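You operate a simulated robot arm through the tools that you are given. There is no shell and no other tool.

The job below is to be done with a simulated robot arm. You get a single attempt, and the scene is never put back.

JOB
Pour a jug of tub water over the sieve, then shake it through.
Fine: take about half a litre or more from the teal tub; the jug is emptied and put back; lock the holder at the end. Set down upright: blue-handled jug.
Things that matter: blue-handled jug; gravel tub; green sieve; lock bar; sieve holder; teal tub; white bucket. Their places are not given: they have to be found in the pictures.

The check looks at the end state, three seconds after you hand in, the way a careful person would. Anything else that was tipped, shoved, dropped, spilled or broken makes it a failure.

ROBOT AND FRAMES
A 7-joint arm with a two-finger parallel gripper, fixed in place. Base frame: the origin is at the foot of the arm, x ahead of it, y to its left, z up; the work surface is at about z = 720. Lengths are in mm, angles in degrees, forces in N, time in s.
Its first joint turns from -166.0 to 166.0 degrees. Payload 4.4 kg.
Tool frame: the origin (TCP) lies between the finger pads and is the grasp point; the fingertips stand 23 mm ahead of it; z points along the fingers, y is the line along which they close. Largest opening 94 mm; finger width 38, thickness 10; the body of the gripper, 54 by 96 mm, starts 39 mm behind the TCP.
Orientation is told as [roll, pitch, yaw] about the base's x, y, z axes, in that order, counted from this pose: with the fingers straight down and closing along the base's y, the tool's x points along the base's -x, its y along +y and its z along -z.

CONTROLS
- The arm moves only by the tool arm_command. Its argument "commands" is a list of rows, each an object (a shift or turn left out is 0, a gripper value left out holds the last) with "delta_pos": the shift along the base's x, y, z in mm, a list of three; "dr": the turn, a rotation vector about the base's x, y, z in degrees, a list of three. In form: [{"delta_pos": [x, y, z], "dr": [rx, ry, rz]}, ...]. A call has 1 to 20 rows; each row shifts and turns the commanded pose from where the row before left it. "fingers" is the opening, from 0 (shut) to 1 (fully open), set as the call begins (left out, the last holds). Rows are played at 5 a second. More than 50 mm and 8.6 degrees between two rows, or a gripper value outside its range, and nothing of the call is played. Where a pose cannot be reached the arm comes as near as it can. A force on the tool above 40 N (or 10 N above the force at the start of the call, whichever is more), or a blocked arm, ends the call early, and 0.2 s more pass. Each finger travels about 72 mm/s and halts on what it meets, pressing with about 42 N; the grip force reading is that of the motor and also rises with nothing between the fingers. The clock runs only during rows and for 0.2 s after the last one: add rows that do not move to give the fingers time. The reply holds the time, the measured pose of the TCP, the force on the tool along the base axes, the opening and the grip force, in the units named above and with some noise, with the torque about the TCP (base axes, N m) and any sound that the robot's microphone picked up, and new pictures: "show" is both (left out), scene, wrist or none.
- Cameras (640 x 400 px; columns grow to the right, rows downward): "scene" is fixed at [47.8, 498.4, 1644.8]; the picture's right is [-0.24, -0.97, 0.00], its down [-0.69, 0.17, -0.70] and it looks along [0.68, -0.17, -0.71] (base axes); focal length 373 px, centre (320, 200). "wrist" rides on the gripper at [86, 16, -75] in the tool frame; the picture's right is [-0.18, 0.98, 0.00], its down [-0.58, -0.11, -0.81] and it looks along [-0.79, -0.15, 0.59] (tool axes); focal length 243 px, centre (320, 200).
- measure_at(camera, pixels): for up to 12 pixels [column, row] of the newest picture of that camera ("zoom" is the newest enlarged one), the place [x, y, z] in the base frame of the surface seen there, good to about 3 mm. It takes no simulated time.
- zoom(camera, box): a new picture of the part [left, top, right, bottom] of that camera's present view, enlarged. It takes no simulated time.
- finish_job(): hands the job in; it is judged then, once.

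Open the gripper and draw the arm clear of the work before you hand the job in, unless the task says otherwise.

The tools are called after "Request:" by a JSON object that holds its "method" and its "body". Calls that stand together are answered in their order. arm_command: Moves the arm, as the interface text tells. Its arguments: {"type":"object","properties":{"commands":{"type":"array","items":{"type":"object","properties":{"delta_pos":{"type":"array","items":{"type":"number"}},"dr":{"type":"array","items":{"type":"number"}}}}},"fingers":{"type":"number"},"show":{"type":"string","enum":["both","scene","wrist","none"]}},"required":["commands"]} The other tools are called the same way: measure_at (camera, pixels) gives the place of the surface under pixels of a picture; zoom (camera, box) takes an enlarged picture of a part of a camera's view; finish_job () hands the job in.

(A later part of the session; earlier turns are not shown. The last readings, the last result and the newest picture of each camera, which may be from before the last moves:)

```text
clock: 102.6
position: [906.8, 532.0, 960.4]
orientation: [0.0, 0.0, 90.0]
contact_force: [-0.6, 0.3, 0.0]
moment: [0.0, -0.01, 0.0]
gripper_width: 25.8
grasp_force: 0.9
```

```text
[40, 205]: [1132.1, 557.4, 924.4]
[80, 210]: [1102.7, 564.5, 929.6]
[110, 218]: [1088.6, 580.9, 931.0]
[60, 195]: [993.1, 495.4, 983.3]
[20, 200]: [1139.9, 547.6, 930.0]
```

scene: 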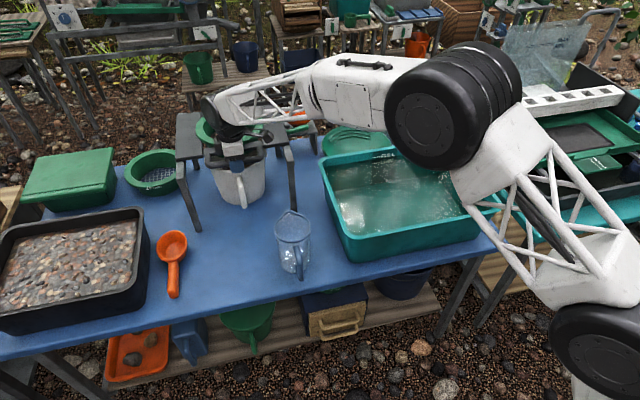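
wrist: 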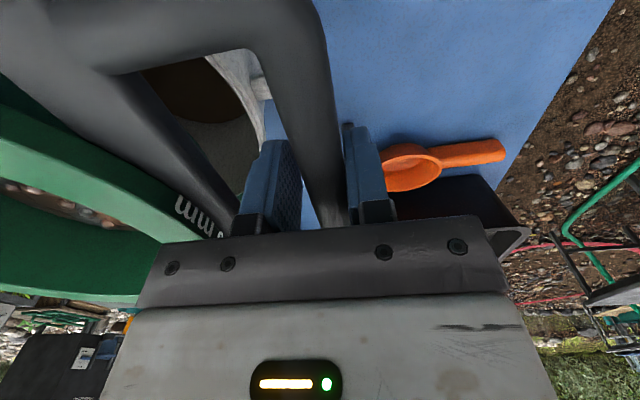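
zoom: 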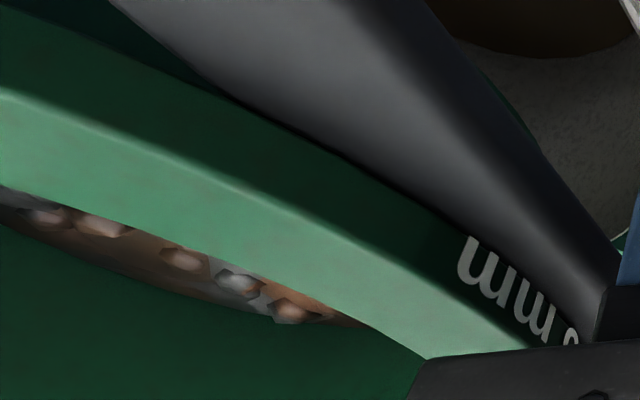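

The gravel level has dropped from about 940 to 929. I go on shaking until it settles.

Request:
{"method": "arm_command", "body": {"commands": [{"delta_pos": [-21, 0, 0]}, {"delta_pos": [-21, 0, 0]}, {"delta_pos": [21, 0, 0]}, {"delta_pos": [21, 0, 0]}, {"delta_pos": [-21, 0, 0]}, {"delta_pos": [-21, 0, 0]}, {"delta_pos": [21, 0, 0]}, {"delta_pos": [21, 0, 0]}, {"delta_pos": [-21, 0, 0]}, {"delta_pos": [-21, 0, 0]}, {"delta_pos": [21, 0, 0]}, {"delta_pos": [21, 0, 0]}, {"delta_pos": [-21, 0, 0]}, {"delta_pos": [-21, 0, 0]}, {"delta_pos": [21, 0, 0]}, {"delta_pos": [21, 0, 0]}, {}], "fingers": 0.27, "show": "none"}}

Request:
{"method": "arm_command", "body": {"commands": [{"delta_pos": [-21, 0, 0]}, {"delta_pos": [-21, 0, 0]}, {"delta_pos": [21, 0, 0]}, {"delta_pos": [21, 0, 0]}, {"delta_pos": [-21, 0, 0]}, {"delta_pos": [-21, 0, 0]}, {"delta_pos": [21, 0, 0]}, {"delta_pos": [21, 0, 0]}, {"delta_pos": [-21, 0, 0]}, {"delta_pos": [-21, 0, 0]}, {"delta_pos": [21, 0, 0]}, {"delta_pos": [21, 0, 0]}, {"delta_pos": [-21, 0, 0]}, {"delta_pos": [-21, 0, 0]}, {"delta_pos": [21, 0, 0]}, {"delta_pos": [21, 0, 0]}, {}], "fingers": 0.27, "show": "both"}}

Request:
{"method": "measure_at", "body": {"camera": "wrist", "pixels": [[40, 205], [80, 210], [110, 218], [60, 195], [20, 200], [50, 202], [70, 208]]}}

Request:
{"method": "zoom", "body": {"camera": "wrist", "box": [0, 100, 240, 260]}}

```text
clock: 106.2
position: [907.2, 531.7, 963.9]
orientation: [0.0, 0.0, 90.0]
contact_force: [0.3, 0.0, 1.2]
moment: [0.01, -0.01, -0.02]
gripper_width: 25.9
grasp_force: 0.3
```

```text
clock: 109.8
position: [908.1, 529.1, 963.7]
orientation: [0.0, -0.1, 90.0]
contact_force: [-0.2, 0.9, 0.5]
moment: [0.0, -0.01, -0.01]
gripper_width: 25.8
grasp_force: 0.1
```

scene: 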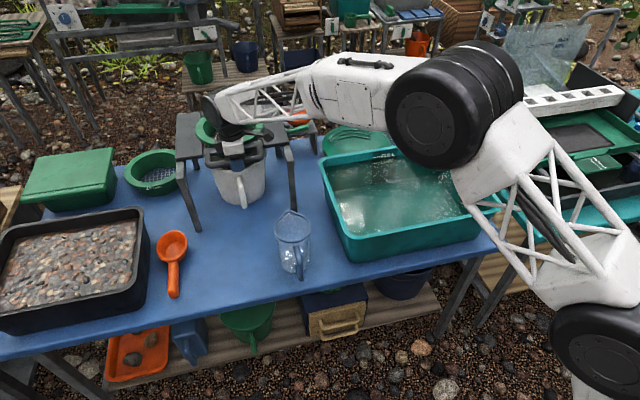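
wrist: 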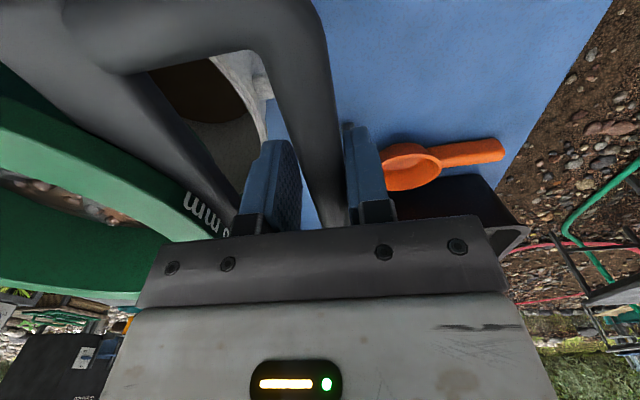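

```text
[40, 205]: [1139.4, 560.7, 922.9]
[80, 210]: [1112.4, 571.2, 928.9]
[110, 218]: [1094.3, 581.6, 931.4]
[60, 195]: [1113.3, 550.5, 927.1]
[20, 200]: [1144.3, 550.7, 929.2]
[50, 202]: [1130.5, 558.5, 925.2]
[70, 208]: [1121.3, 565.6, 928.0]
```

```text
2.50 times, centred on (120, 180) of wrist
```

zoom: 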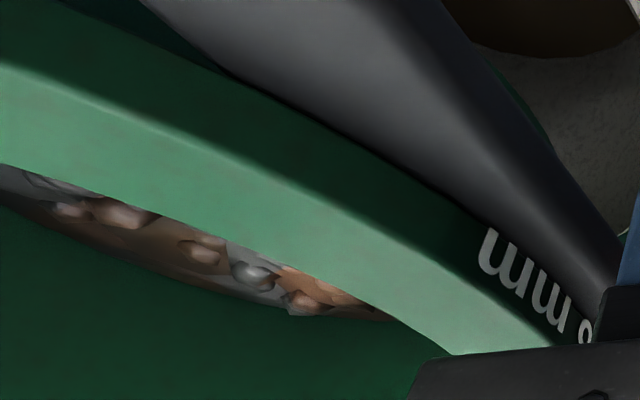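

The gravel level is steady now at about 928, so the shaking is done. I bring the holder back to its starting place (bar at x≈882.7) and close the fingers to centre it.

Request:
{"method": "arm_command", "body": {"commands": [{"delta_pos": [-8, 0, 0]}, {"delta_pos": [-8, 0, 0]}, {"delta_pos": [-8, 0, 0]}, {}, {}], "fingers": 0.27, "show": "none"}}

Request:
{"method": "arm_command", "body": {"commands": [{}, {}, {}], "fingers": 0, "show": "both"}}

Request:
{"method": "zoom", "body": {"camera": "scene", "box": [250, 90, 330, 150]}}

```text
clock: 111.0
position: [885.4, 531.8, 962.8]
orientation: [0.0, -0.1, 90.0]
contact_force: [-0.3, 0.4, -0.4]
moment: [0.02, 0.01, 0.01]
gripper_width: 25.1
grasp_force: 0.0
```

```text
clock: 111.8
position: [883.7, 531.5, 962.5]
orientation: [0.0, -0.2, 90.0]
contact_force: [-0.7, 0.2, -0.6]
moment: [-0.01, 0.0, 0.06]
gripper_width: 18.8
grasp_force: 45.0
```

scene: 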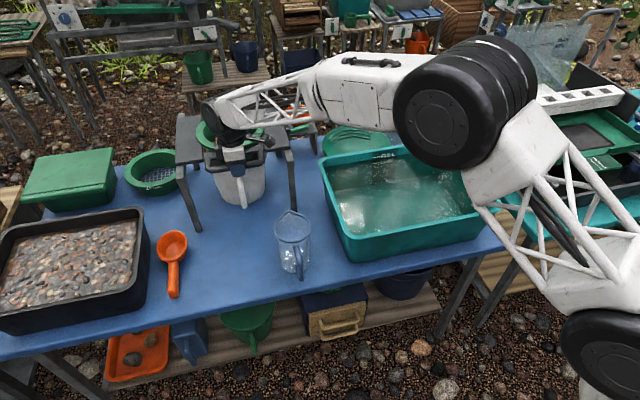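
wrist: 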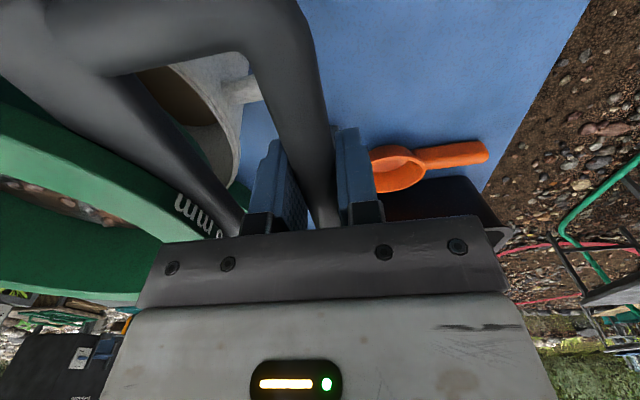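

```text
6.67 times, centred on (290, 120) of scene
```

zoom: 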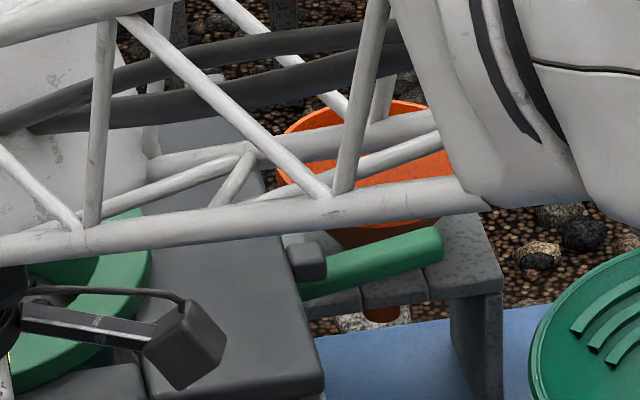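

The holder is back at its start (bar at x≈883). I open the fingers part way and rise straight up off the bar.

Request:
{"method": "arm_command", "body": {"commands": [{}, {}, {}, {"delta_pos": [0, 0, 15]}, {"delta_pos": [0, 0, 25]}, {"delta_pos": [0, 0, 35]}, {"delta_pos": [0, 0, 40]}, {"delta_pos": [-20, -20, 40]}, {"delta_pos": [-30, -20, 30]}, {"delta_pos": [-40, -25, 0]}, {"delta_pos": [-40, -25, 0]}, {"delta_pos": [-40, -25, 0]}, {}], "fingers": 0.47, "show": "both"}}

Request:
{"method": "zoom", "body": {"camera": "scene", "box": [170, 80, 310, 200]}}

Request:
{"method": "zoom", "body": {"camera": "scene", "box": [255, 95, 325, 140]}}

Request:
{"method": "measure_at", "body": {"camera": "scene", "pixels": [[285, 121], [288, 128], [286, 119], [289, 126], [284, 124], [287, 131], [285, 117], [289, 130], [303, 128], [295, 132]]}}

```text
clock: 114.6
position: [713.2, 418.8, 1147.2]
orientation: [0.0, 0.0, 90.0]
contact_force: [0.8, -0.1, 0.3]
moment: [0.01, 0.02, 0.03]
gripper_width: 44.3
grasp_force: 0.1
```

scene: 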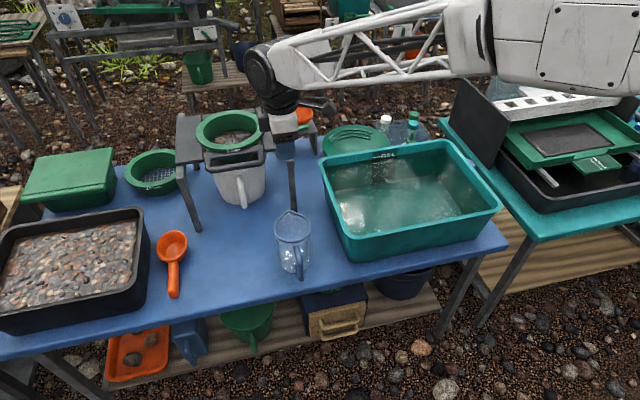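
wrist: 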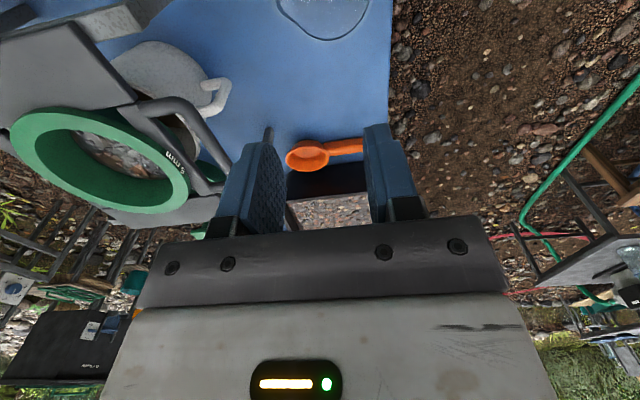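

```text
3.33 times, centred on (240, 140) of scene
```

zoom: 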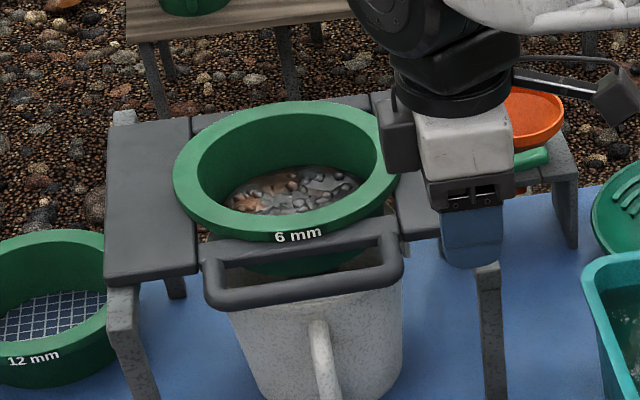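

```text
8.89 times, centred on (290, 118) of scene
```

zoom: 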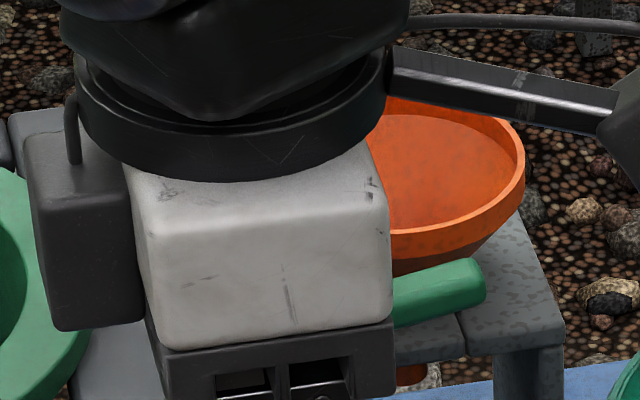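

```text
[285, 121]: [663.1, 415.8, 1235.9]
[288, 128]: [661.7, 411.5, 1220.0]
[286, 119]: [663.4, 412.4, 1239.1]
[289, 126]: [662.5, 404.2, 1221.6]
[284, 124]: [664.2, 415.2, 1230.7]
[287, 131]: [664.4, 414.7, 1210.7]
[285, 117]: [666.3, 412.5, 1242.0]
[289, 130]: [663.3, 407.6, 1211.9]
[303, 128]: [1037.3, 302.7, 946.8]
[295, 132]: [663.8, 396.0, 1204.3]
```

The gravel in the sieve is visibly lower and the holder is in place. Next is the lock bar: I'll pinch its outer end from above with the fingers closing along x and swing it up about its pivot into the gap between the two blocks. First I go high above it to test the reach.

Request:
{"method": "arm_command", "body": {"commands": [{"delta_pos": [20, -20, 15]}, {"delta_pos": [40, -20, 0]}, {"delta_pos": [40, -20, 0]}, {"delta_pos": [40, -20, 0]}, {"delta_pos": [40, -20, 0]}, {"delta_pos": [40, -20, 0]}, {"delta_pos": [40, 0, 0]}, {"delta_pos": [35, 0, -20]}, {"delta_pos": [35, 0, -30]}, {}, {}], "fingers": 0.5, "show": "both"}}

Request:
{"method": "zoom", "body": {"camera": "scene", "box": [250, 90, 330, 150]}}

```text
clock: 117.0
position: [1042.3, 298.3, 1114.3]
orientation: [0.0, -0.1, 90.0]
contact_force: [0.8, -0.6, -0.4]
moment: [0.04, -0.02, 0.0]
gripper_width: 46.8
grasp_force: 0.0
```

scene: 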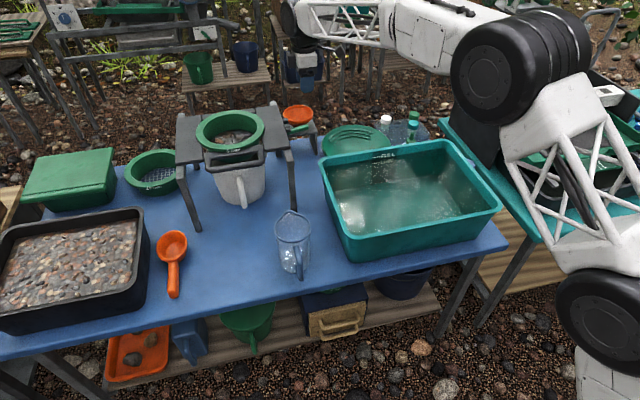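
wrist: 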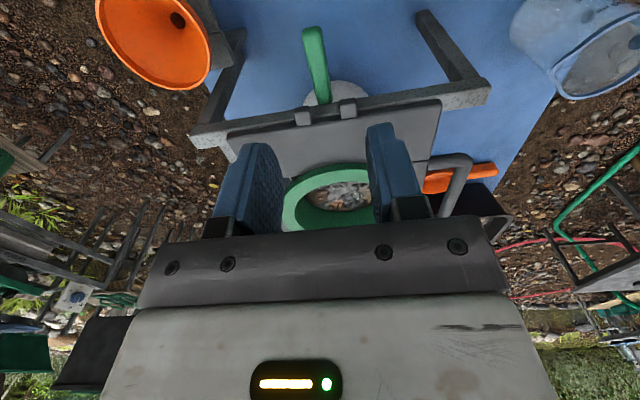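

```text
6.67 times, centred on (290, 120) of scene
```

zoom: 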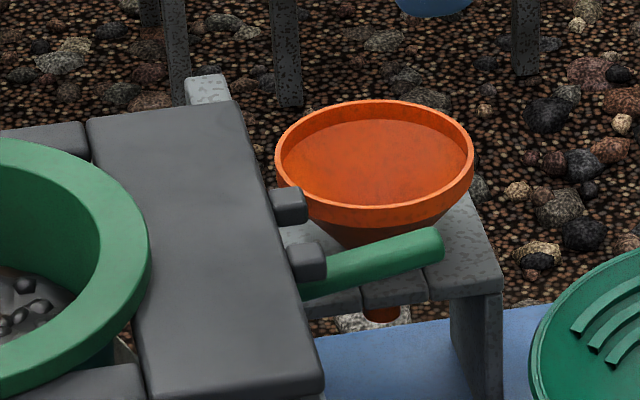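

Reach is fine, and the wrist view looks right along the bar: rod at (317,65), blocks at (303,117) and (347,110). I zoom and measure them precisely.

Request:
{"method": "zoom", "body": {"camera": "wrist", "box": [275, 15, 375, 135]}}

Request:
{"method": "measure_at", "body": {"camera": "zoom", "pixels": [[290, 70], [310, 70], [330, 70], [305, 130], [325, 130], [345, 130], [320, 190], [335, 190], [350, 190], [335, 240], [280, 340], [420, 320]]}}

Request:
{"method": "measure_at", "body": {"camera": "wrist", "pixels": [[296, 118], [303, 116], [310, 115], [340, 112], [347, 110], [354, 109], [303, 124], [347, 120], [312, 30], [314, 36], [325, 100], [330, 103]]}}

```text
3.33 times, centred on (325, 75) of wrist
```

zoom: 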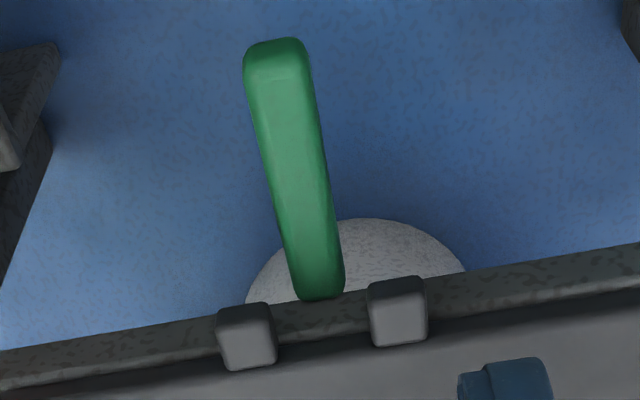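

```text
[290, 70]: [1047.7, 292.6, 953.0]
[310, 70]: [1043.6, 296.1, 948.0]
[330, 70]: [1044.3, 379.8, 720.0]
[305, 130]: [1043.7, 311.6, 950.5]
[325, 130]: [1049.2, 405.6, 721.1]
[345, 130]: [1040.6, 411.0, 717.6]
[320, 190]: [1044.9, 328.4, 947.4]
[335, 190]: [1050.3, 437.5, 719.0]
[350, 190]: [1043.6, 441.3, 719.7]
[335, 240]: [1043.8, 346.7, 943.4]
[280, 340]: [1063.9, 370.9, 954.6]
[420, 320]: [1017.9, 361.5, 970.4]
```

```text
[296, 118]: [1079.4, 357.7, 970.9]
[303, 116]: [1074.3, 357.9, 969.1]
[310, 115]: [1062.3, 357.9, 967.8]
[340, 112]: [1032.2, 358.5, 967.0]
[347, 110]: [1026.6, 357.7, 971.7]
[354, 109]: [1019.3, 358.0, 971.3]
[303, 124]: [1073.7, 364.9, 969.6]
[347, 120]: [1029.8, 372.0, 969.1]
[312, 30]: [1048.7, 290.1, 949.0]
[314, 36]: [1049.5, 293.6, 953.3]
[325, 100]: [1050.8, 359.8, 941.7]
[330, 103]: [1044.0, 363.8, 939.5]
```

The bar is about 17 mm thick, its outer end at y≈291 and pivot near (y 366, z 933); it sits centred at x≈1047 in the 26 mm gap between the blocks. I lower the open fingers around its outer end.

Request:
{"method": "arm_command", "body": {"commands": [{"delta_pos": [4.7, 2, -30]}, {"delta_pos": [0, 0, -40]}, {"delta_pos": [0, 0, -40]}, {"delta_pos": [0, 0, -30]}, {"delta_pos": [0, 0, -20]}, {"delta_pos": [0, 0, -10]}, {}, {}], "fingers": 0.5, "show": "both"}}

Request:
{"method": "zoom", "body": {"camera": "scene", "box": [250, 80, 340, 150]}}

```text
clock: 118.8
position: [1049.0, 300.5, 943.0]
orientation: [0.0, -0.2, 90.1]
contact_force: [-0.1, -0.6, -0.3]
moment: [-0.02, 0.01, 0.01]
gripper_width: 47.0
grasp_force: 0.1
```

scene: 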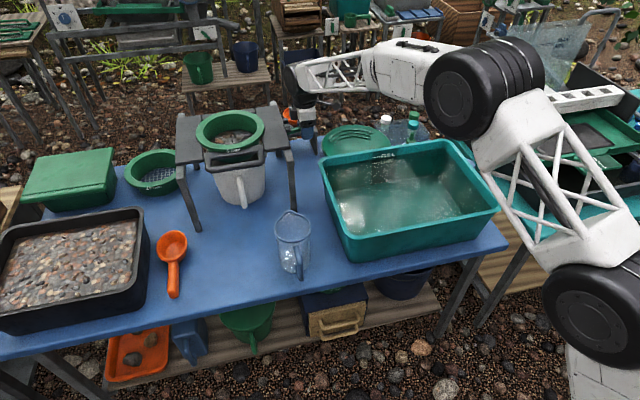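
wrist: 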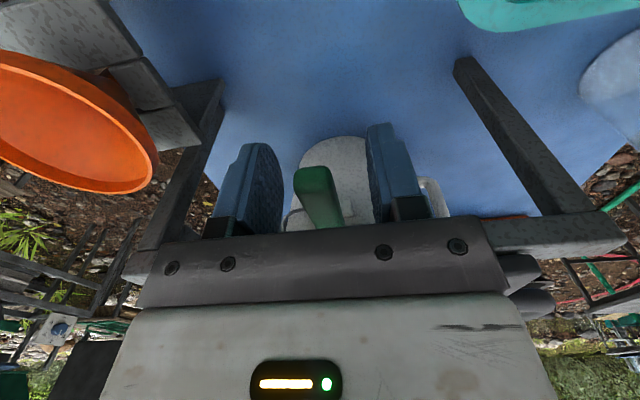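

```text
5.71 times, centred on (295, 115) of scene
```

zoom: 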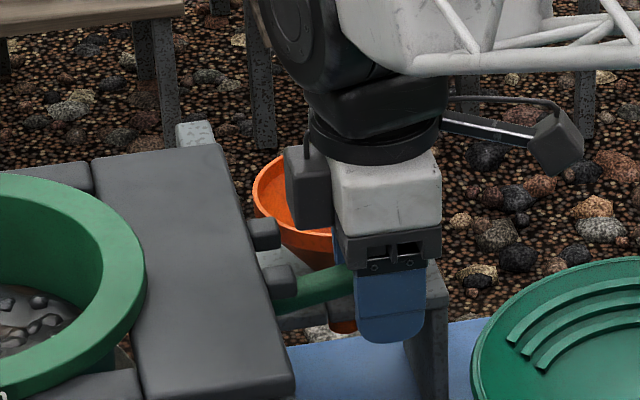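

The bar's end sits between the fingers (wrist (318,185)). I close on it.

Request:
{"method": "arm_command", "body": {"commands": [{}, {}, {}, {}], "fingers": 0, "show": "wrist"}}

```text
clock: 119.3
position: [1050.5, 301.0, 942.3]
orientation: [-0.3, -0.1, 90.0]
contact_force: [26.9, 8.1, -7.0]
moment: [-0.34, 0.04, 0.1]
gripper_width: 17.9
grasp_force: 42.6
stopped in row 2: the force on the tool passed its limit at 51 N (the readings are from after the stop); the commanded pose is now the measured one
```

wrist: 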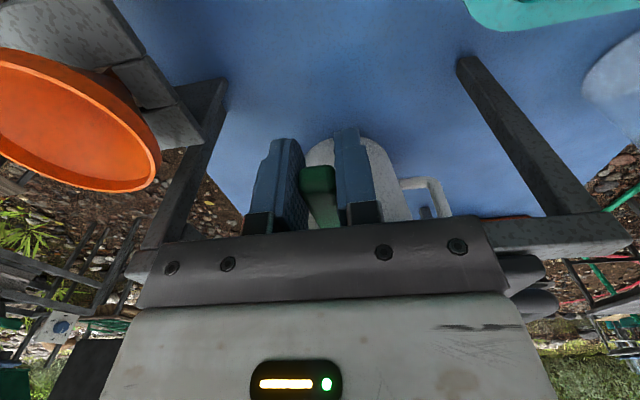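

The grip closed a little off-centre (27 N along +x). I ease 1 mm toward +x to relieve it.

Request:
{"method": "arm_command", "body": {"commands": [{"delta_pos": [0.8, 0, 0]}, {}, {}], "fingers": 0, "show": "none"}}

```text
clock: 120.2
position: [1049.4, 300.4, 942.4]
orientation: [-0.1, -0.1, 90.0]
contact_force: [5.5, 3.9, -6.3]
moment: [-0.34, 0.13, 0.26]
gripper_width: 18.0
grasp_force: 44.6
```

The strain is down to a few newtons. I begin swinging the bar up along the arc about its pivot, in 5° steps.

Request:
{"method": "arm_command", "body": {"commands": [{"delta_pos": [0, 0.6, 2.8]}, {"delta_pos": [0, 0.6, 2.8]}, {"delta_pos": [0, 0.9, 2.8]}, {"delta_pos": [0, 0.9, 2.7]}, {}], "fingers": 0, "show": "both"}}

Request:
{"method": "zoom", "body": {"camera": "wrist", "box": [220, 100, 420, 240]}}

```text
clock: 121.3
position: [1050.3, 303.3, 955.1]
orientation: [-0.1, 0.0, 90.0]
contact_force: [4.4, -12.3, -21.1]
moment: [-1.38, 0.15, 0.36]
gripper_width: 17.5
grasp_force: 45.2
```

scene: 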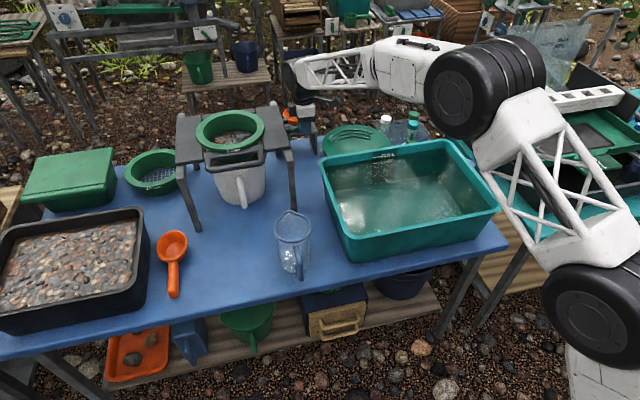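
wrist: 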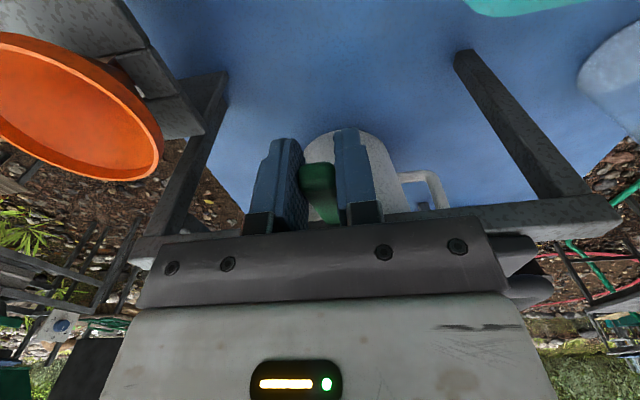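

```text
2.86 times, centred on (320, 170) of wrist
```

zoom: 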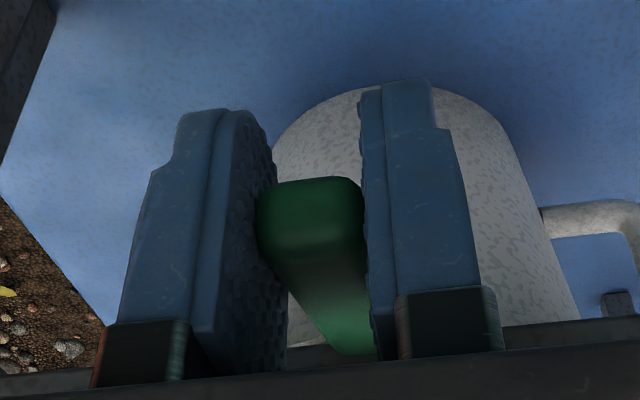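

The bar's end follows the fingers, with about 21 N and a twisting moment because the bar turns within the pads. I go on with the arc, leaning the tool along with it (rotation about −x) to take out the twist.

Request:
{"method": "arm_command", "body": {"commands": [{"dr": [-4, 0, 0]}, {"delta_pos": [0, 1.1, 2.7], "dr": [-3, 0, 0]}, {"delta_pos": [0, 1.1, 2.6], "dr": [-3, 0, 0]}, {"delta_pos": [0, 1.3, 2.6], "dr": [-3, 0, 0]}, {"delta_pos": [0, 1.3, 2.5], "dr": [-3, 0, 0]}, {}], "fingers": 0, "show": "both"}}

Request:
{"method": "zoom", "body": {"camera": "scene", "box": [250, 80, 340, 150]}}

```text
clock: 122.8
position: [1051.1, 308.4, 966.5]
orientation: [-0.3, 16.0, 89.8]
contact_force: [-13.3, 12.8, 19.6]
moment: [1.4, 0.41, 0.35]
gripper_width: 17.8
grasp_force: 44.5
```

scene: 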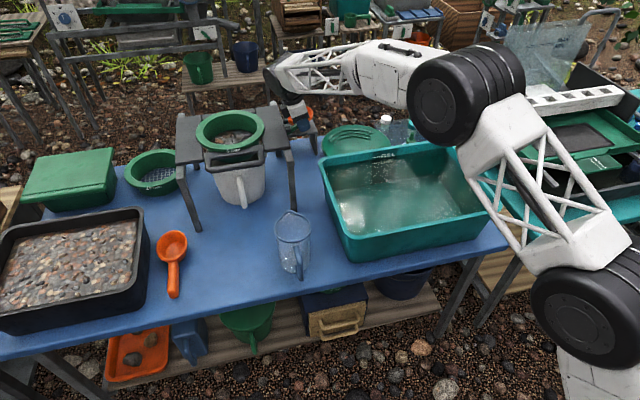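
wrist: 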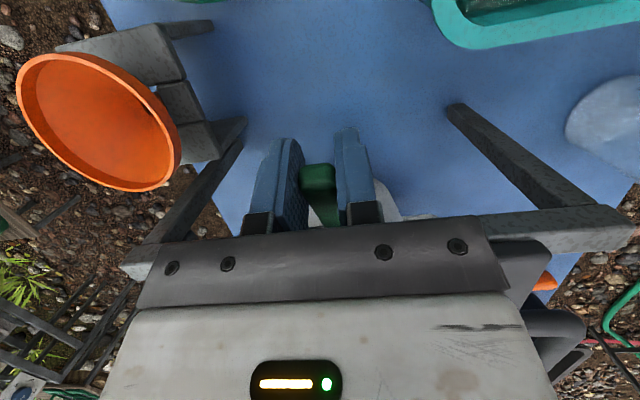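

```text
5.71 times, centred on (295, 115) of scene
```

zoom: 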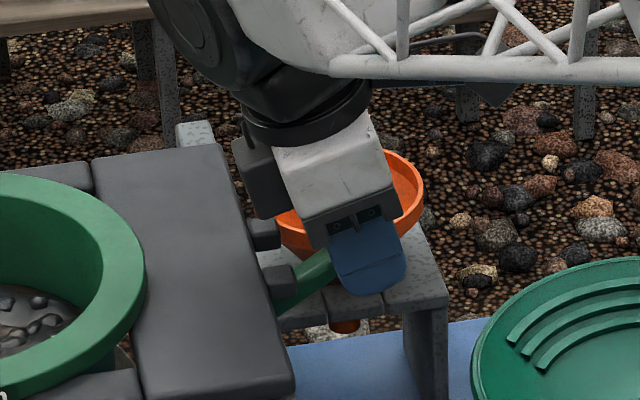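

The bar is swinging up (about 30° now); the twist has reversed, so I leaned a bit too far. I continue the arc without further lean for the next 10°.

Request:
{"method": "arm_command", "body": {"commands": [{"delta_pos": [-0.4, 1.5, 2.5]}, {"delta_pos": [0, 1.6, 2.4]}, {"delta_pos": [0, 1.7, 2.3]}, {"delta_pos": [0, 1.8, 2.2]}, {}], "fingers": 0, "show": "none"}}

```text
clock: 124.0
position: [1049.2, 316.5, 971.8]
orientation: [-0.2, 15.9, 90.0]
contact_force: [17.4, -17.3, -17.6]
moment: [-1.42, 0.34, 0.29]
gripper_width: 18.1
grasp_force: 45.2
```

At about 40° the twist is back the other way. I go on from 40° to 60° leaning the tool in step with the bar.

Request:
{"method": "arm_command", "body": {"commands": [{"delta_pos": [0.4, 0, 0], "dr": [-4, 0, 0]}, {"delta_pos": [0, 1.9, 2.2], "dr": [-2.5, 0, 0]}, {"delta_pos": [0, 2.0, 2.1], "dr": [-2.5, 0, 0]}, {"delta_pos": [0, 2.1, 2.0], "dr": [-2.5, 0, 0]}, {"delta_pos": [0, 2.2, 1.9], "dr": [-2.5, 0, 0]}, {}], "fingers": 0, "show": "none"}}

Request:
{"method": "arm_command", "body": {"commands": [{"delta_pos": [0, 2.2, 1.8], "dr": [-2.5, 0, 0]}, {"delta_pos": [0, 2.3, 1.7], "dr": [-2.5, 0, 0]}, {"delta_pos": [0, 2.4, 1.6], "dr": [-2.5, 0, 0]}, {"delta_pos": [0, 2.5, 1.5], "dr": [-2.5, 0, 0]}, {}], "fingers": 0, "show": "both"}}

Request:
{"method": "zoom", "body": {"camera": "scene", "box": [250, 80, 340, 150]}}

```text
clock: 124.7
position: [1049.7, 321.4, 978.9]
orientation: [-0.4, 24.0, 90.0]
contact_force: [18.0, 9.1, -3.2]
moment: [0.3, 0.44, 0.1]
gripper_width: 17.6
grasp_force: 44.5
stopped in row 3: the force on the tool passed its limit at 47 N (the readings are from after the stop); the commanded pose is now the measured one
```

```text
clock: 125.9
position: [1050.9, 329.6, 986.1]
orientation: [-0.3, 34.1, 90.0]
contact_force: [-11.3, -16.0, -3.7]
moment: [-0.92, 0.32, 0.0]
gripper_width: 18.1
grasp_force: 44.3
```

scene: 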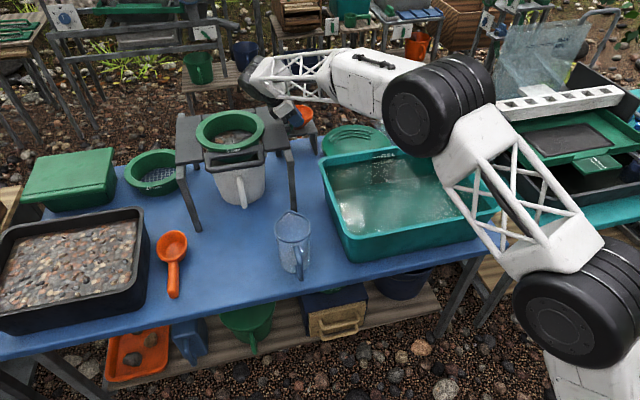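
wrist: 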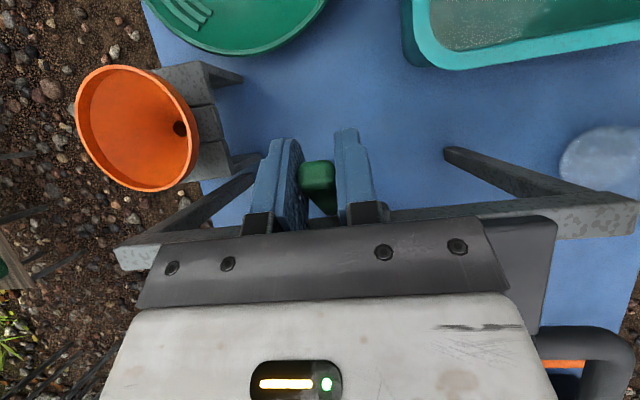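

```text
5.71 times, centred on (295, 115) of scene
```

zoom: 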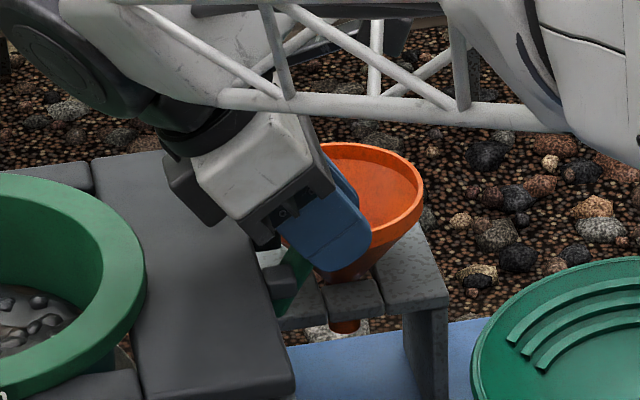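

The bar stands at about 55°. I continue to 70° with a little more lean, nudging x back 0.3 mm for the side force.

Request:
{"method": "arm_command", "body": {"commands": [{"delta_pos": [-0.3, 1.7, 2.0], "dr": [-2, 0, 0]}, {"delta_pos": [0, 1.7, 2.0], "dr": [-1.5, 0, 0]}, {"delta_pos": [0, 2.3, 1.7], "dr": [-1.5, 0, 0]}, {"delta_pos": [0, 2.3, 1.7], "dr": [-1, 0, 0]}, {}], "fingers": 0, "show": "none"}}

Request:
{"method": "arm_command", "body": {"commands": [{"delta_pos": [0, 2.5, 1.6]}, {"delta_pos": [0, 2.5, 1.6]}, {}], "fingers": 0, "show": "both"}}

Request:
{"method": "zoom", "body": {"camera": "scene", "box": [250, 80, 340, 150]}}

```text
clock: 126.7
position: [1049.7, 333.5, 988.8]
orientation: [-0.2, 38.5, 90.0]
contact_force: [24.8, 5.0, -5.2]
moment: [0.1, 0.19, -0.16]
gripper_width: 17.7
grasp_force: 45.3
stopped in row 3: the force on the tool passed its limit at 42 N (the readings are from after the stop); the commanded pose is now the measured one
```

```text
clock: 127.5
position: [1050.9, 338.1, 990.5]
orientation: [-0.2, 38.5, 90.0]
contact_force: [14.4, -22.0, -14.6]
moment: [-1.41, 0.33, -0.29]
gripper_width: 17.9
grasp_force: 45.3
```

scene: 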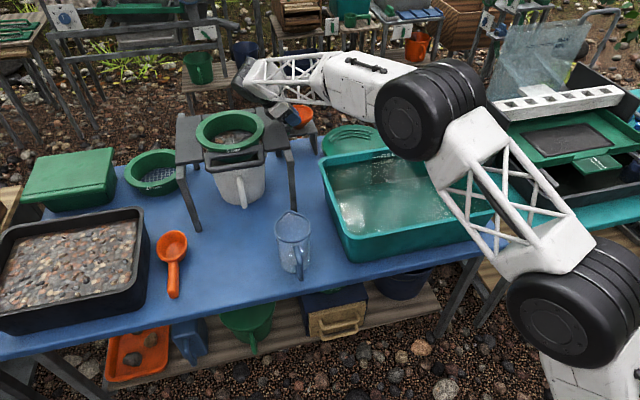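
wrist: 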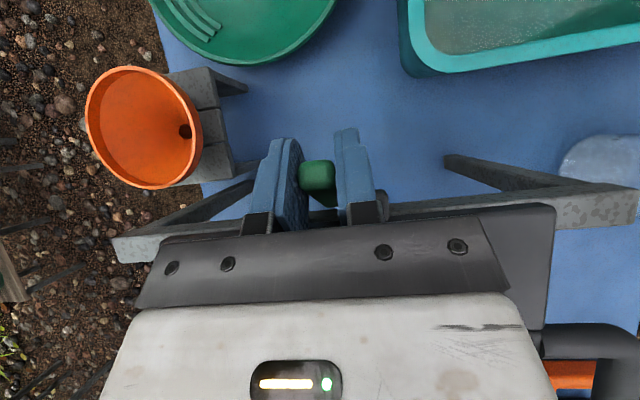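

```text
5.71 times, centred on (295, 115) of scene
```

zoom: 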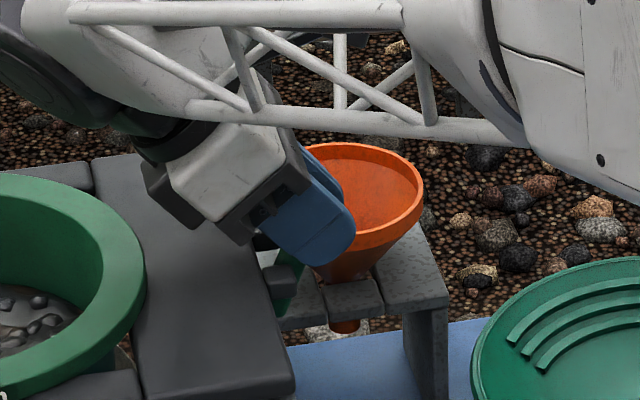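

The bar is at about 64°. I test whether it stays there by itself, opening the fingers just a few millimetres.

Request:
{"method": "arm_command", "body": {"commands": [{}, {}, {}], "fingers": 0.26, "show": "both"}}

Request:
{"method": "zoom", "body": {"camera": "scene", "box": [260, 90, 330, 145]}}

Request:
{"method": "zoom", "body": {"camera": "wrist", "box": [230, 100, 410, 240]}}

```text
clock: 128.3
position: [1050.4, 339.1, 991.2]
orientation: [-0.3, 38.6, 90.1]
contact_force: [0.7, -1.4, 0.3]
moment: [0.0, -0.01, -0.02]
gripper_width: 24.3
grasp_force: 0.0
```

scene: 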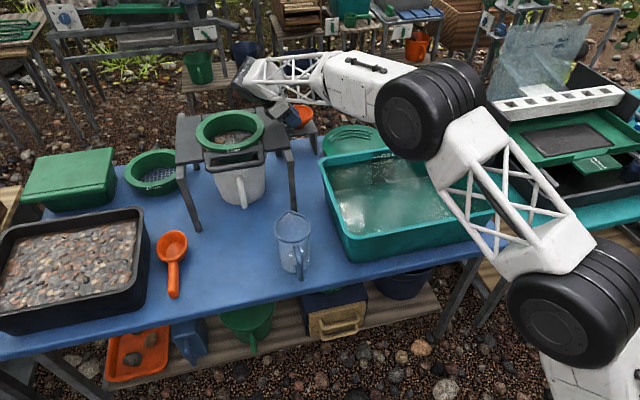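
wrist: 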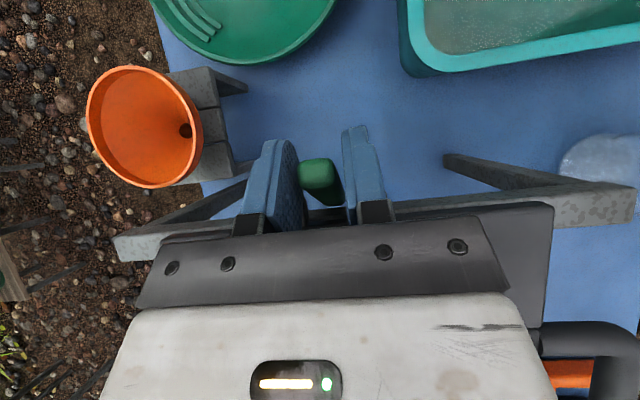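

```text
7.27 times, centred on (295, 118) of scene
```

zoom: 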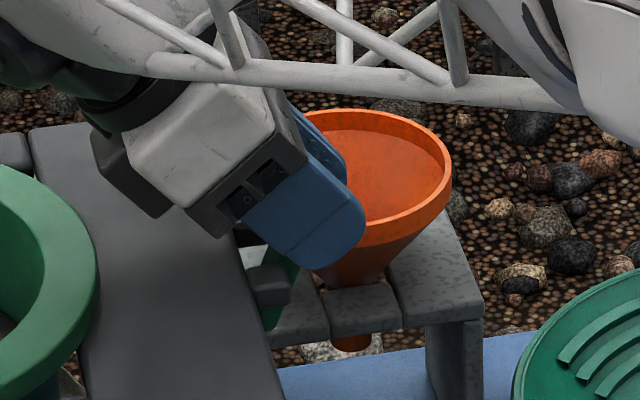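

```text
2.86 times, centred on (320, 170) of wrist
```

zoom: 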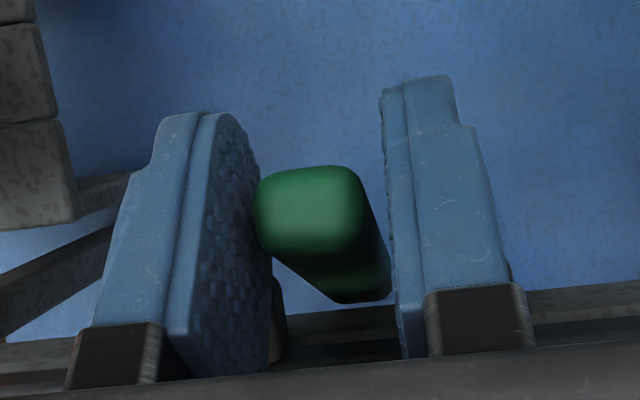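

The bar holds its angle by itself. So I'll finish by pushing: I open more, draw the gripper off along its axis, turn it straight down again and come to the bar's right side with closed fingers.

Request:
{"method": "arm_command", "body": {"commands": [{}, {"delta_pos": [0, 9, 12]}, {"delta_pos": [0, 13, 17]}, {"delta_pos": [0, 15, 19]}, {"delta_pos": [0, 10, 25]}, {"delta_pos": [0, 0, 40], "dr": [7.7, 0, 0]}, {"delta_pos": [0, -30, 10], "dr": [7.7, 0, 0]}, {"delta_pos": [0, -35, 0], "dr": [7.7, 0, 0]}, {"delta_pos": [0, -35, 0], "dr": [7.7, 0, 0]}, {"delta_pos": [0, 0, 0], "dr": [7.7, 0, 0]}, {}, {}], "fingers": 0.45, "show": "both"}}

Request:
{"method": "zoom", "body": {"camera": "scene", "box": [250, 80, 340, 150]}}

Request:
{"method": "zoom", "body": {"camera": "wrist", "box": [260, 40, 400, 160]}}

```text
clock: 130.9
position: [1049.1, 285.5, 1114.5]
orientation: [-0.4, 0.0, 90.1]
contact_force: [0.2, 1.2, -0.1]
moment: [-0.03, 0.03, 0.01]
gripper_width: 42.4
grasp_force: 0.0
```

scene: 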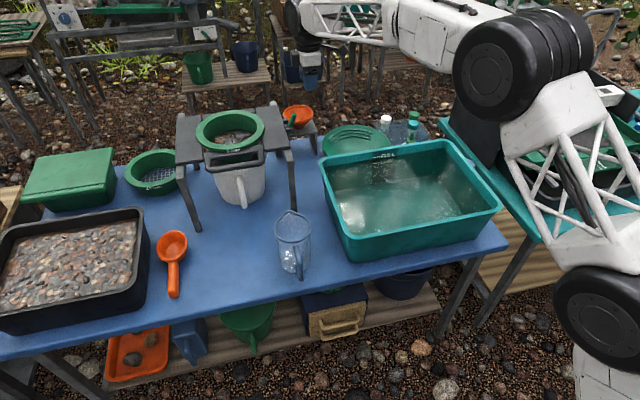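
wrist: 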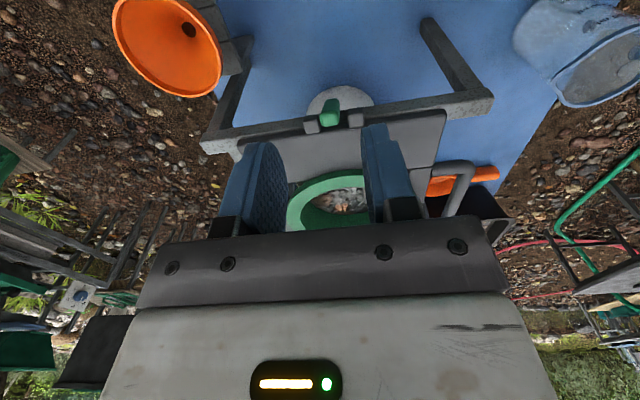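

```text
5.71 times, centred on (295, 115) of scene
```

zoom: 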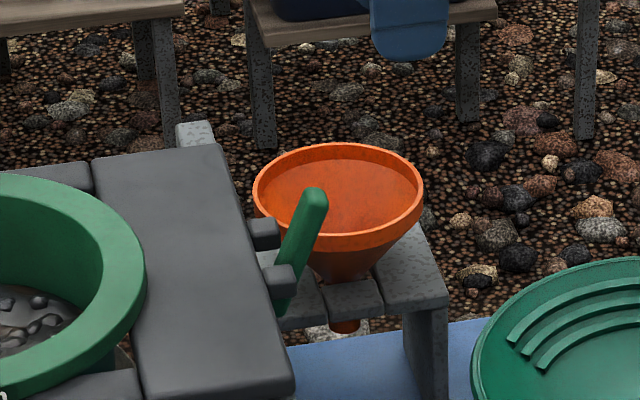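

```text
3.33 times, centred on (330, 100) of wrist
```

zoom: 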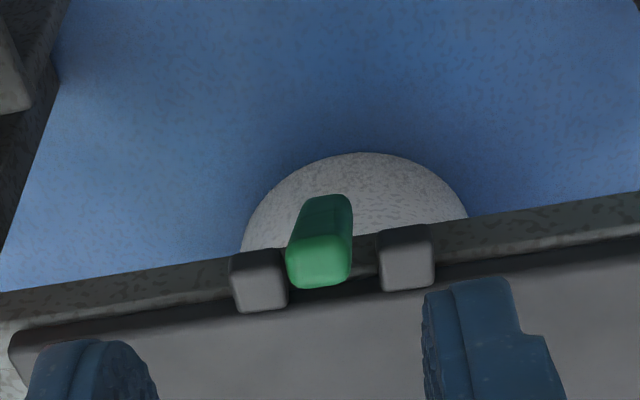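

The bar stands raised at about 64° between the blocks. I measure its tip, then close the fingers and lower them beside it on the right.

Request:
{"method": "measure_at", "body": {"camera": "wrist", "pixels": [[327, 117], [331, 118], [325, 112], [333, 104], [327, 107], [312, 123], [356, 120]]}}

Request:
{"method": "arm_command", "body": {"commands": [{}, {}, {}, {"delta_pos": [0, 4, -35]}, {"delta_pos": [0, 4, -35]}, {"delta_pos": [0, 0, -30]}, {"delta_pos": [0, 0, -14]}, {}], "fingers": 0, "show": "both"}}

Request:
{"method": "zoom", "body": {"camera": "scene", "box": [250, 80, 340, 150]}}

```text
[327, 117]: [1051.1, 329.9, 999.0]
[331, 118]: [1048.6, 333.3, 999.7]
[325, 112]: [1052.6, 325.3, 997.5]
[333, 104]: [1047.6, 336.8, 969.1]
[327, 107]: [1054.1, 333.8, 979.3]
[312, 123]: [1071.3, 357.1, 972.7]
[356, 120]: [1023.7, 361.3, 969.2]
```

```text
clock: 132.7
position: [1050.5, 294.0, 1000.2]
orientation: [-0.3, 0.0, 90.0]
contact_force: [-0.4, 0.1, 0.6]
moment: [0.01, -0.01, 0.0]
gripper_width: 0.0
grasp_force: 41.7
```

scene: 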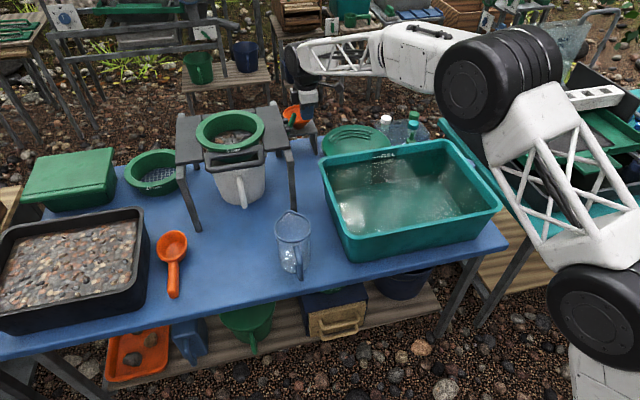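
wrist: 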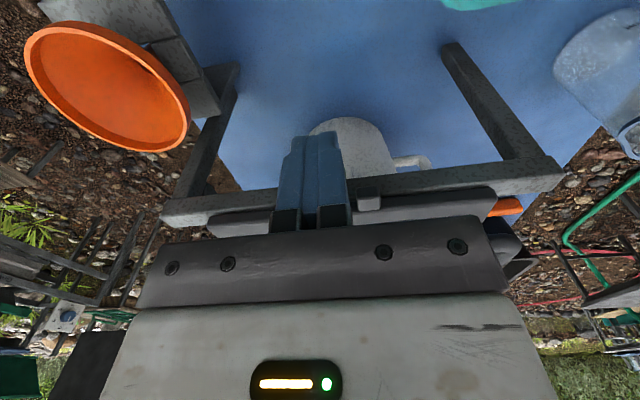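

```text
5.71 times, centred on (295, 115) of scene
```

zoom: 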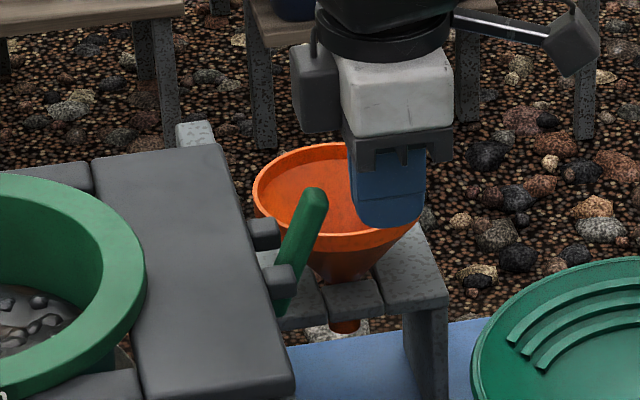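

The closed fingers stand to the right of the bar's tip, level with it. I push to the left (+y) in small steps until the bar stands upright.

Request:
{"method": "arm_command", "body": {"commands": [{"delta_pos": [0, 4, 0]}, {"delta_pos": [0, 4, 0]}, {"delta_pos": [0, 4, 0]}, {"delta_pos": [0, 3, 0]}, {"delta_pos": [0, 3, 0]}, {"delta_pos": [0, 3, 0]}, {"delta_pos": [0, 3, 0]}, {"delta_pos": [0, 3, 0]}, {"delta_pos": [0, 3, 0]}, {}], "fingers": 0, "show": "both"}}

Request:
{"method": "zoom", "body": {"camera": "scene", "box": [250, 80, 340, 150]}}

```text
clock: 134.4
position: [1049.7, 318.1, 1005.4]
orientation: [-0.5, 0.0, 90.1]
contact_force: [-1.1, -2.6, 5.6]
moment: [0.09, 0.03, 0.04]
gripper_width: 0.2
grasp_force: 41.7
stopped in row 8: the force on the tool passed its limit at 42 N (the readings are from after the stop); the commanded pose is now the measured one
```

scene: 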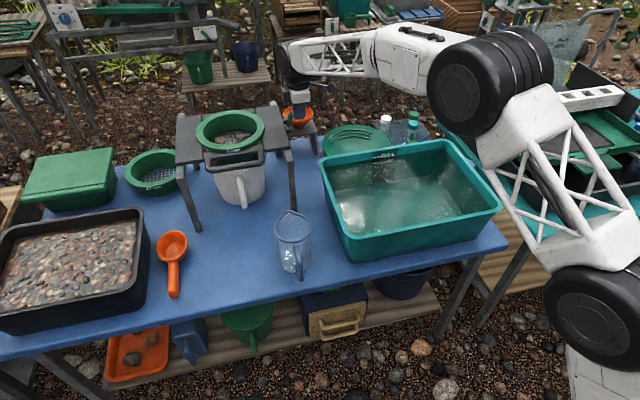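
wrist: 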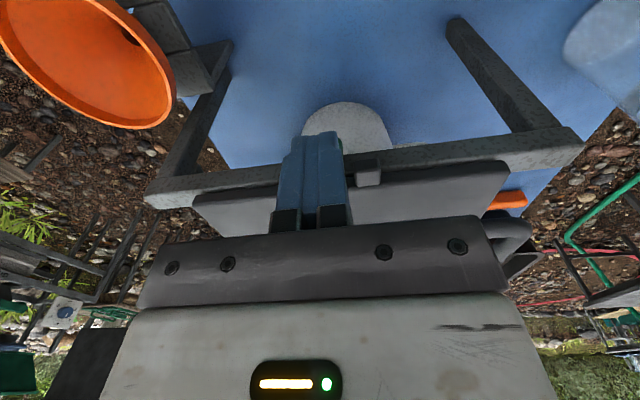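

```text
5.71 times, centred on (295, 115) of scene
```

zoom: 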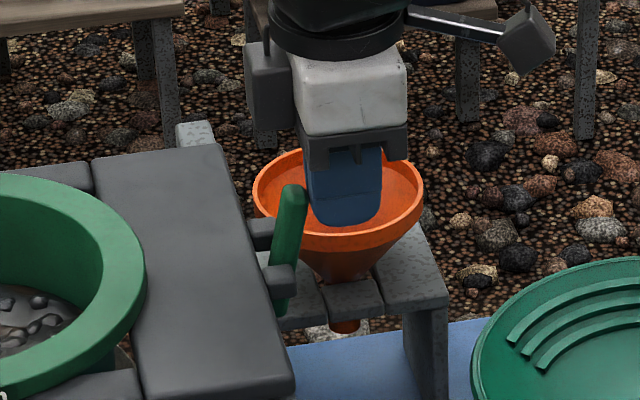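

The push stopped at 42 N with the bar further up. I measure the bar's angle now.

Request:
{"method": "measure_at", "body": {"camera": "zoom", "pixels": [[293, 192], [290, 210], [287, 230], [284, 250], [280, 290], [276, 305], [300, 200], [295, 240]]}}

Request:
{"method": "zoom", "body": {"camera": "scene", "box": [275, 100, 315, 140]}}

```text
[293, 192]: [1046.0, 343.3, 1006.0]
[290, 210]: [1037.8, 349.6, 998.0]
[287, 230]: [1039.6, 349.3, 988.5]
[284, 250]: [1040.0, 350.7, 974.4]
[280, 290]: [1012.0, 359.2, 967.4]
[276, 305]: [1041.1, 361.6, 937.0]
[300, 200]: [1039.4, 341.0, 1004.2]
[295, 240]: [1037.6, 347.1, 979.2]
```

```text
10.00 times, centred on (295, 120) of scene
```

zoom: 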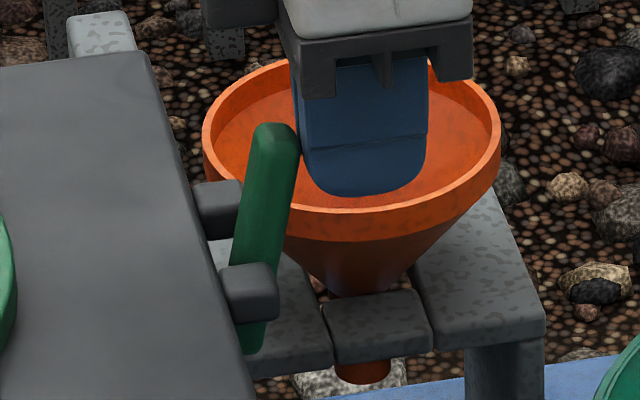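

The bar is at about 76°. I push on more slowly, 1 mm per row, so the speed-dependent resistance stays low.

Request:
{"method": "arm_command", "body": {"commands": [{"delta_pos": [0, 1, 0]}, {"delta_pos": [0, 1, 0]}, {"delta_pos": [0, 1, 0]}, {"delta_pos": [0, 1, 0]}, {"delta_pos": [0, 1, 0]}, {"delta_pos": [0, 1, 0]}, {"delta_pos": [0, 1, 0]}, {"delta_pos": [0, 1, 0]}, {"delta_pos": [0, 1, 0]}, {"delta_pos": [0, 1, 0]}], "fingers": 0, "show": "both"}}

Request:
{"method": "zoom", "body": {"camera": "scene", "box": [275, 100, 315, 140]}}

```text
clock: 136.3
position: [1051.8, 325.9, 1007.5]
orientation: [-0.6, -0.1, 90.0]
contact_force: [-0.8, -0.7, 3.9]
moment: [0.09, 0.01, 0.01]
gripper_width: 0.0
grasp_force: 42.0
stopped in row 9: the force on the tool passed its limit at 41 N (the readings are from after the stop); the commanded pose is now the measured one
```

scene: 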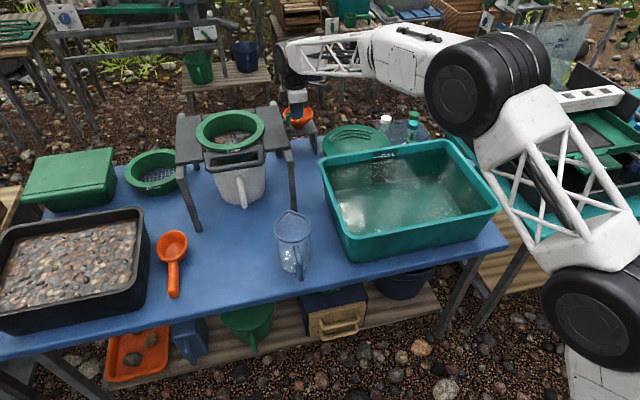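
wrist: 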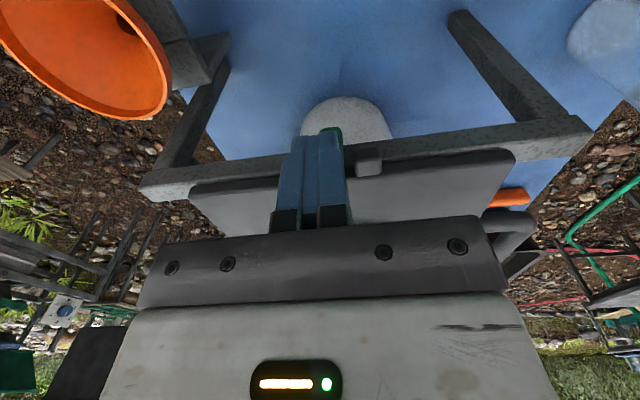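

```text
10.00 times, centred on (295, 120) of scene
```

zoom: 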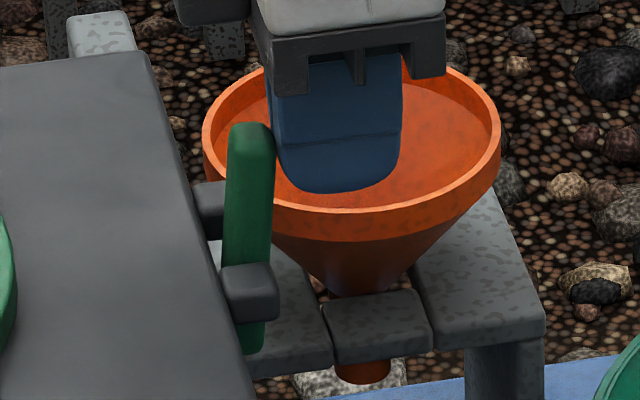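

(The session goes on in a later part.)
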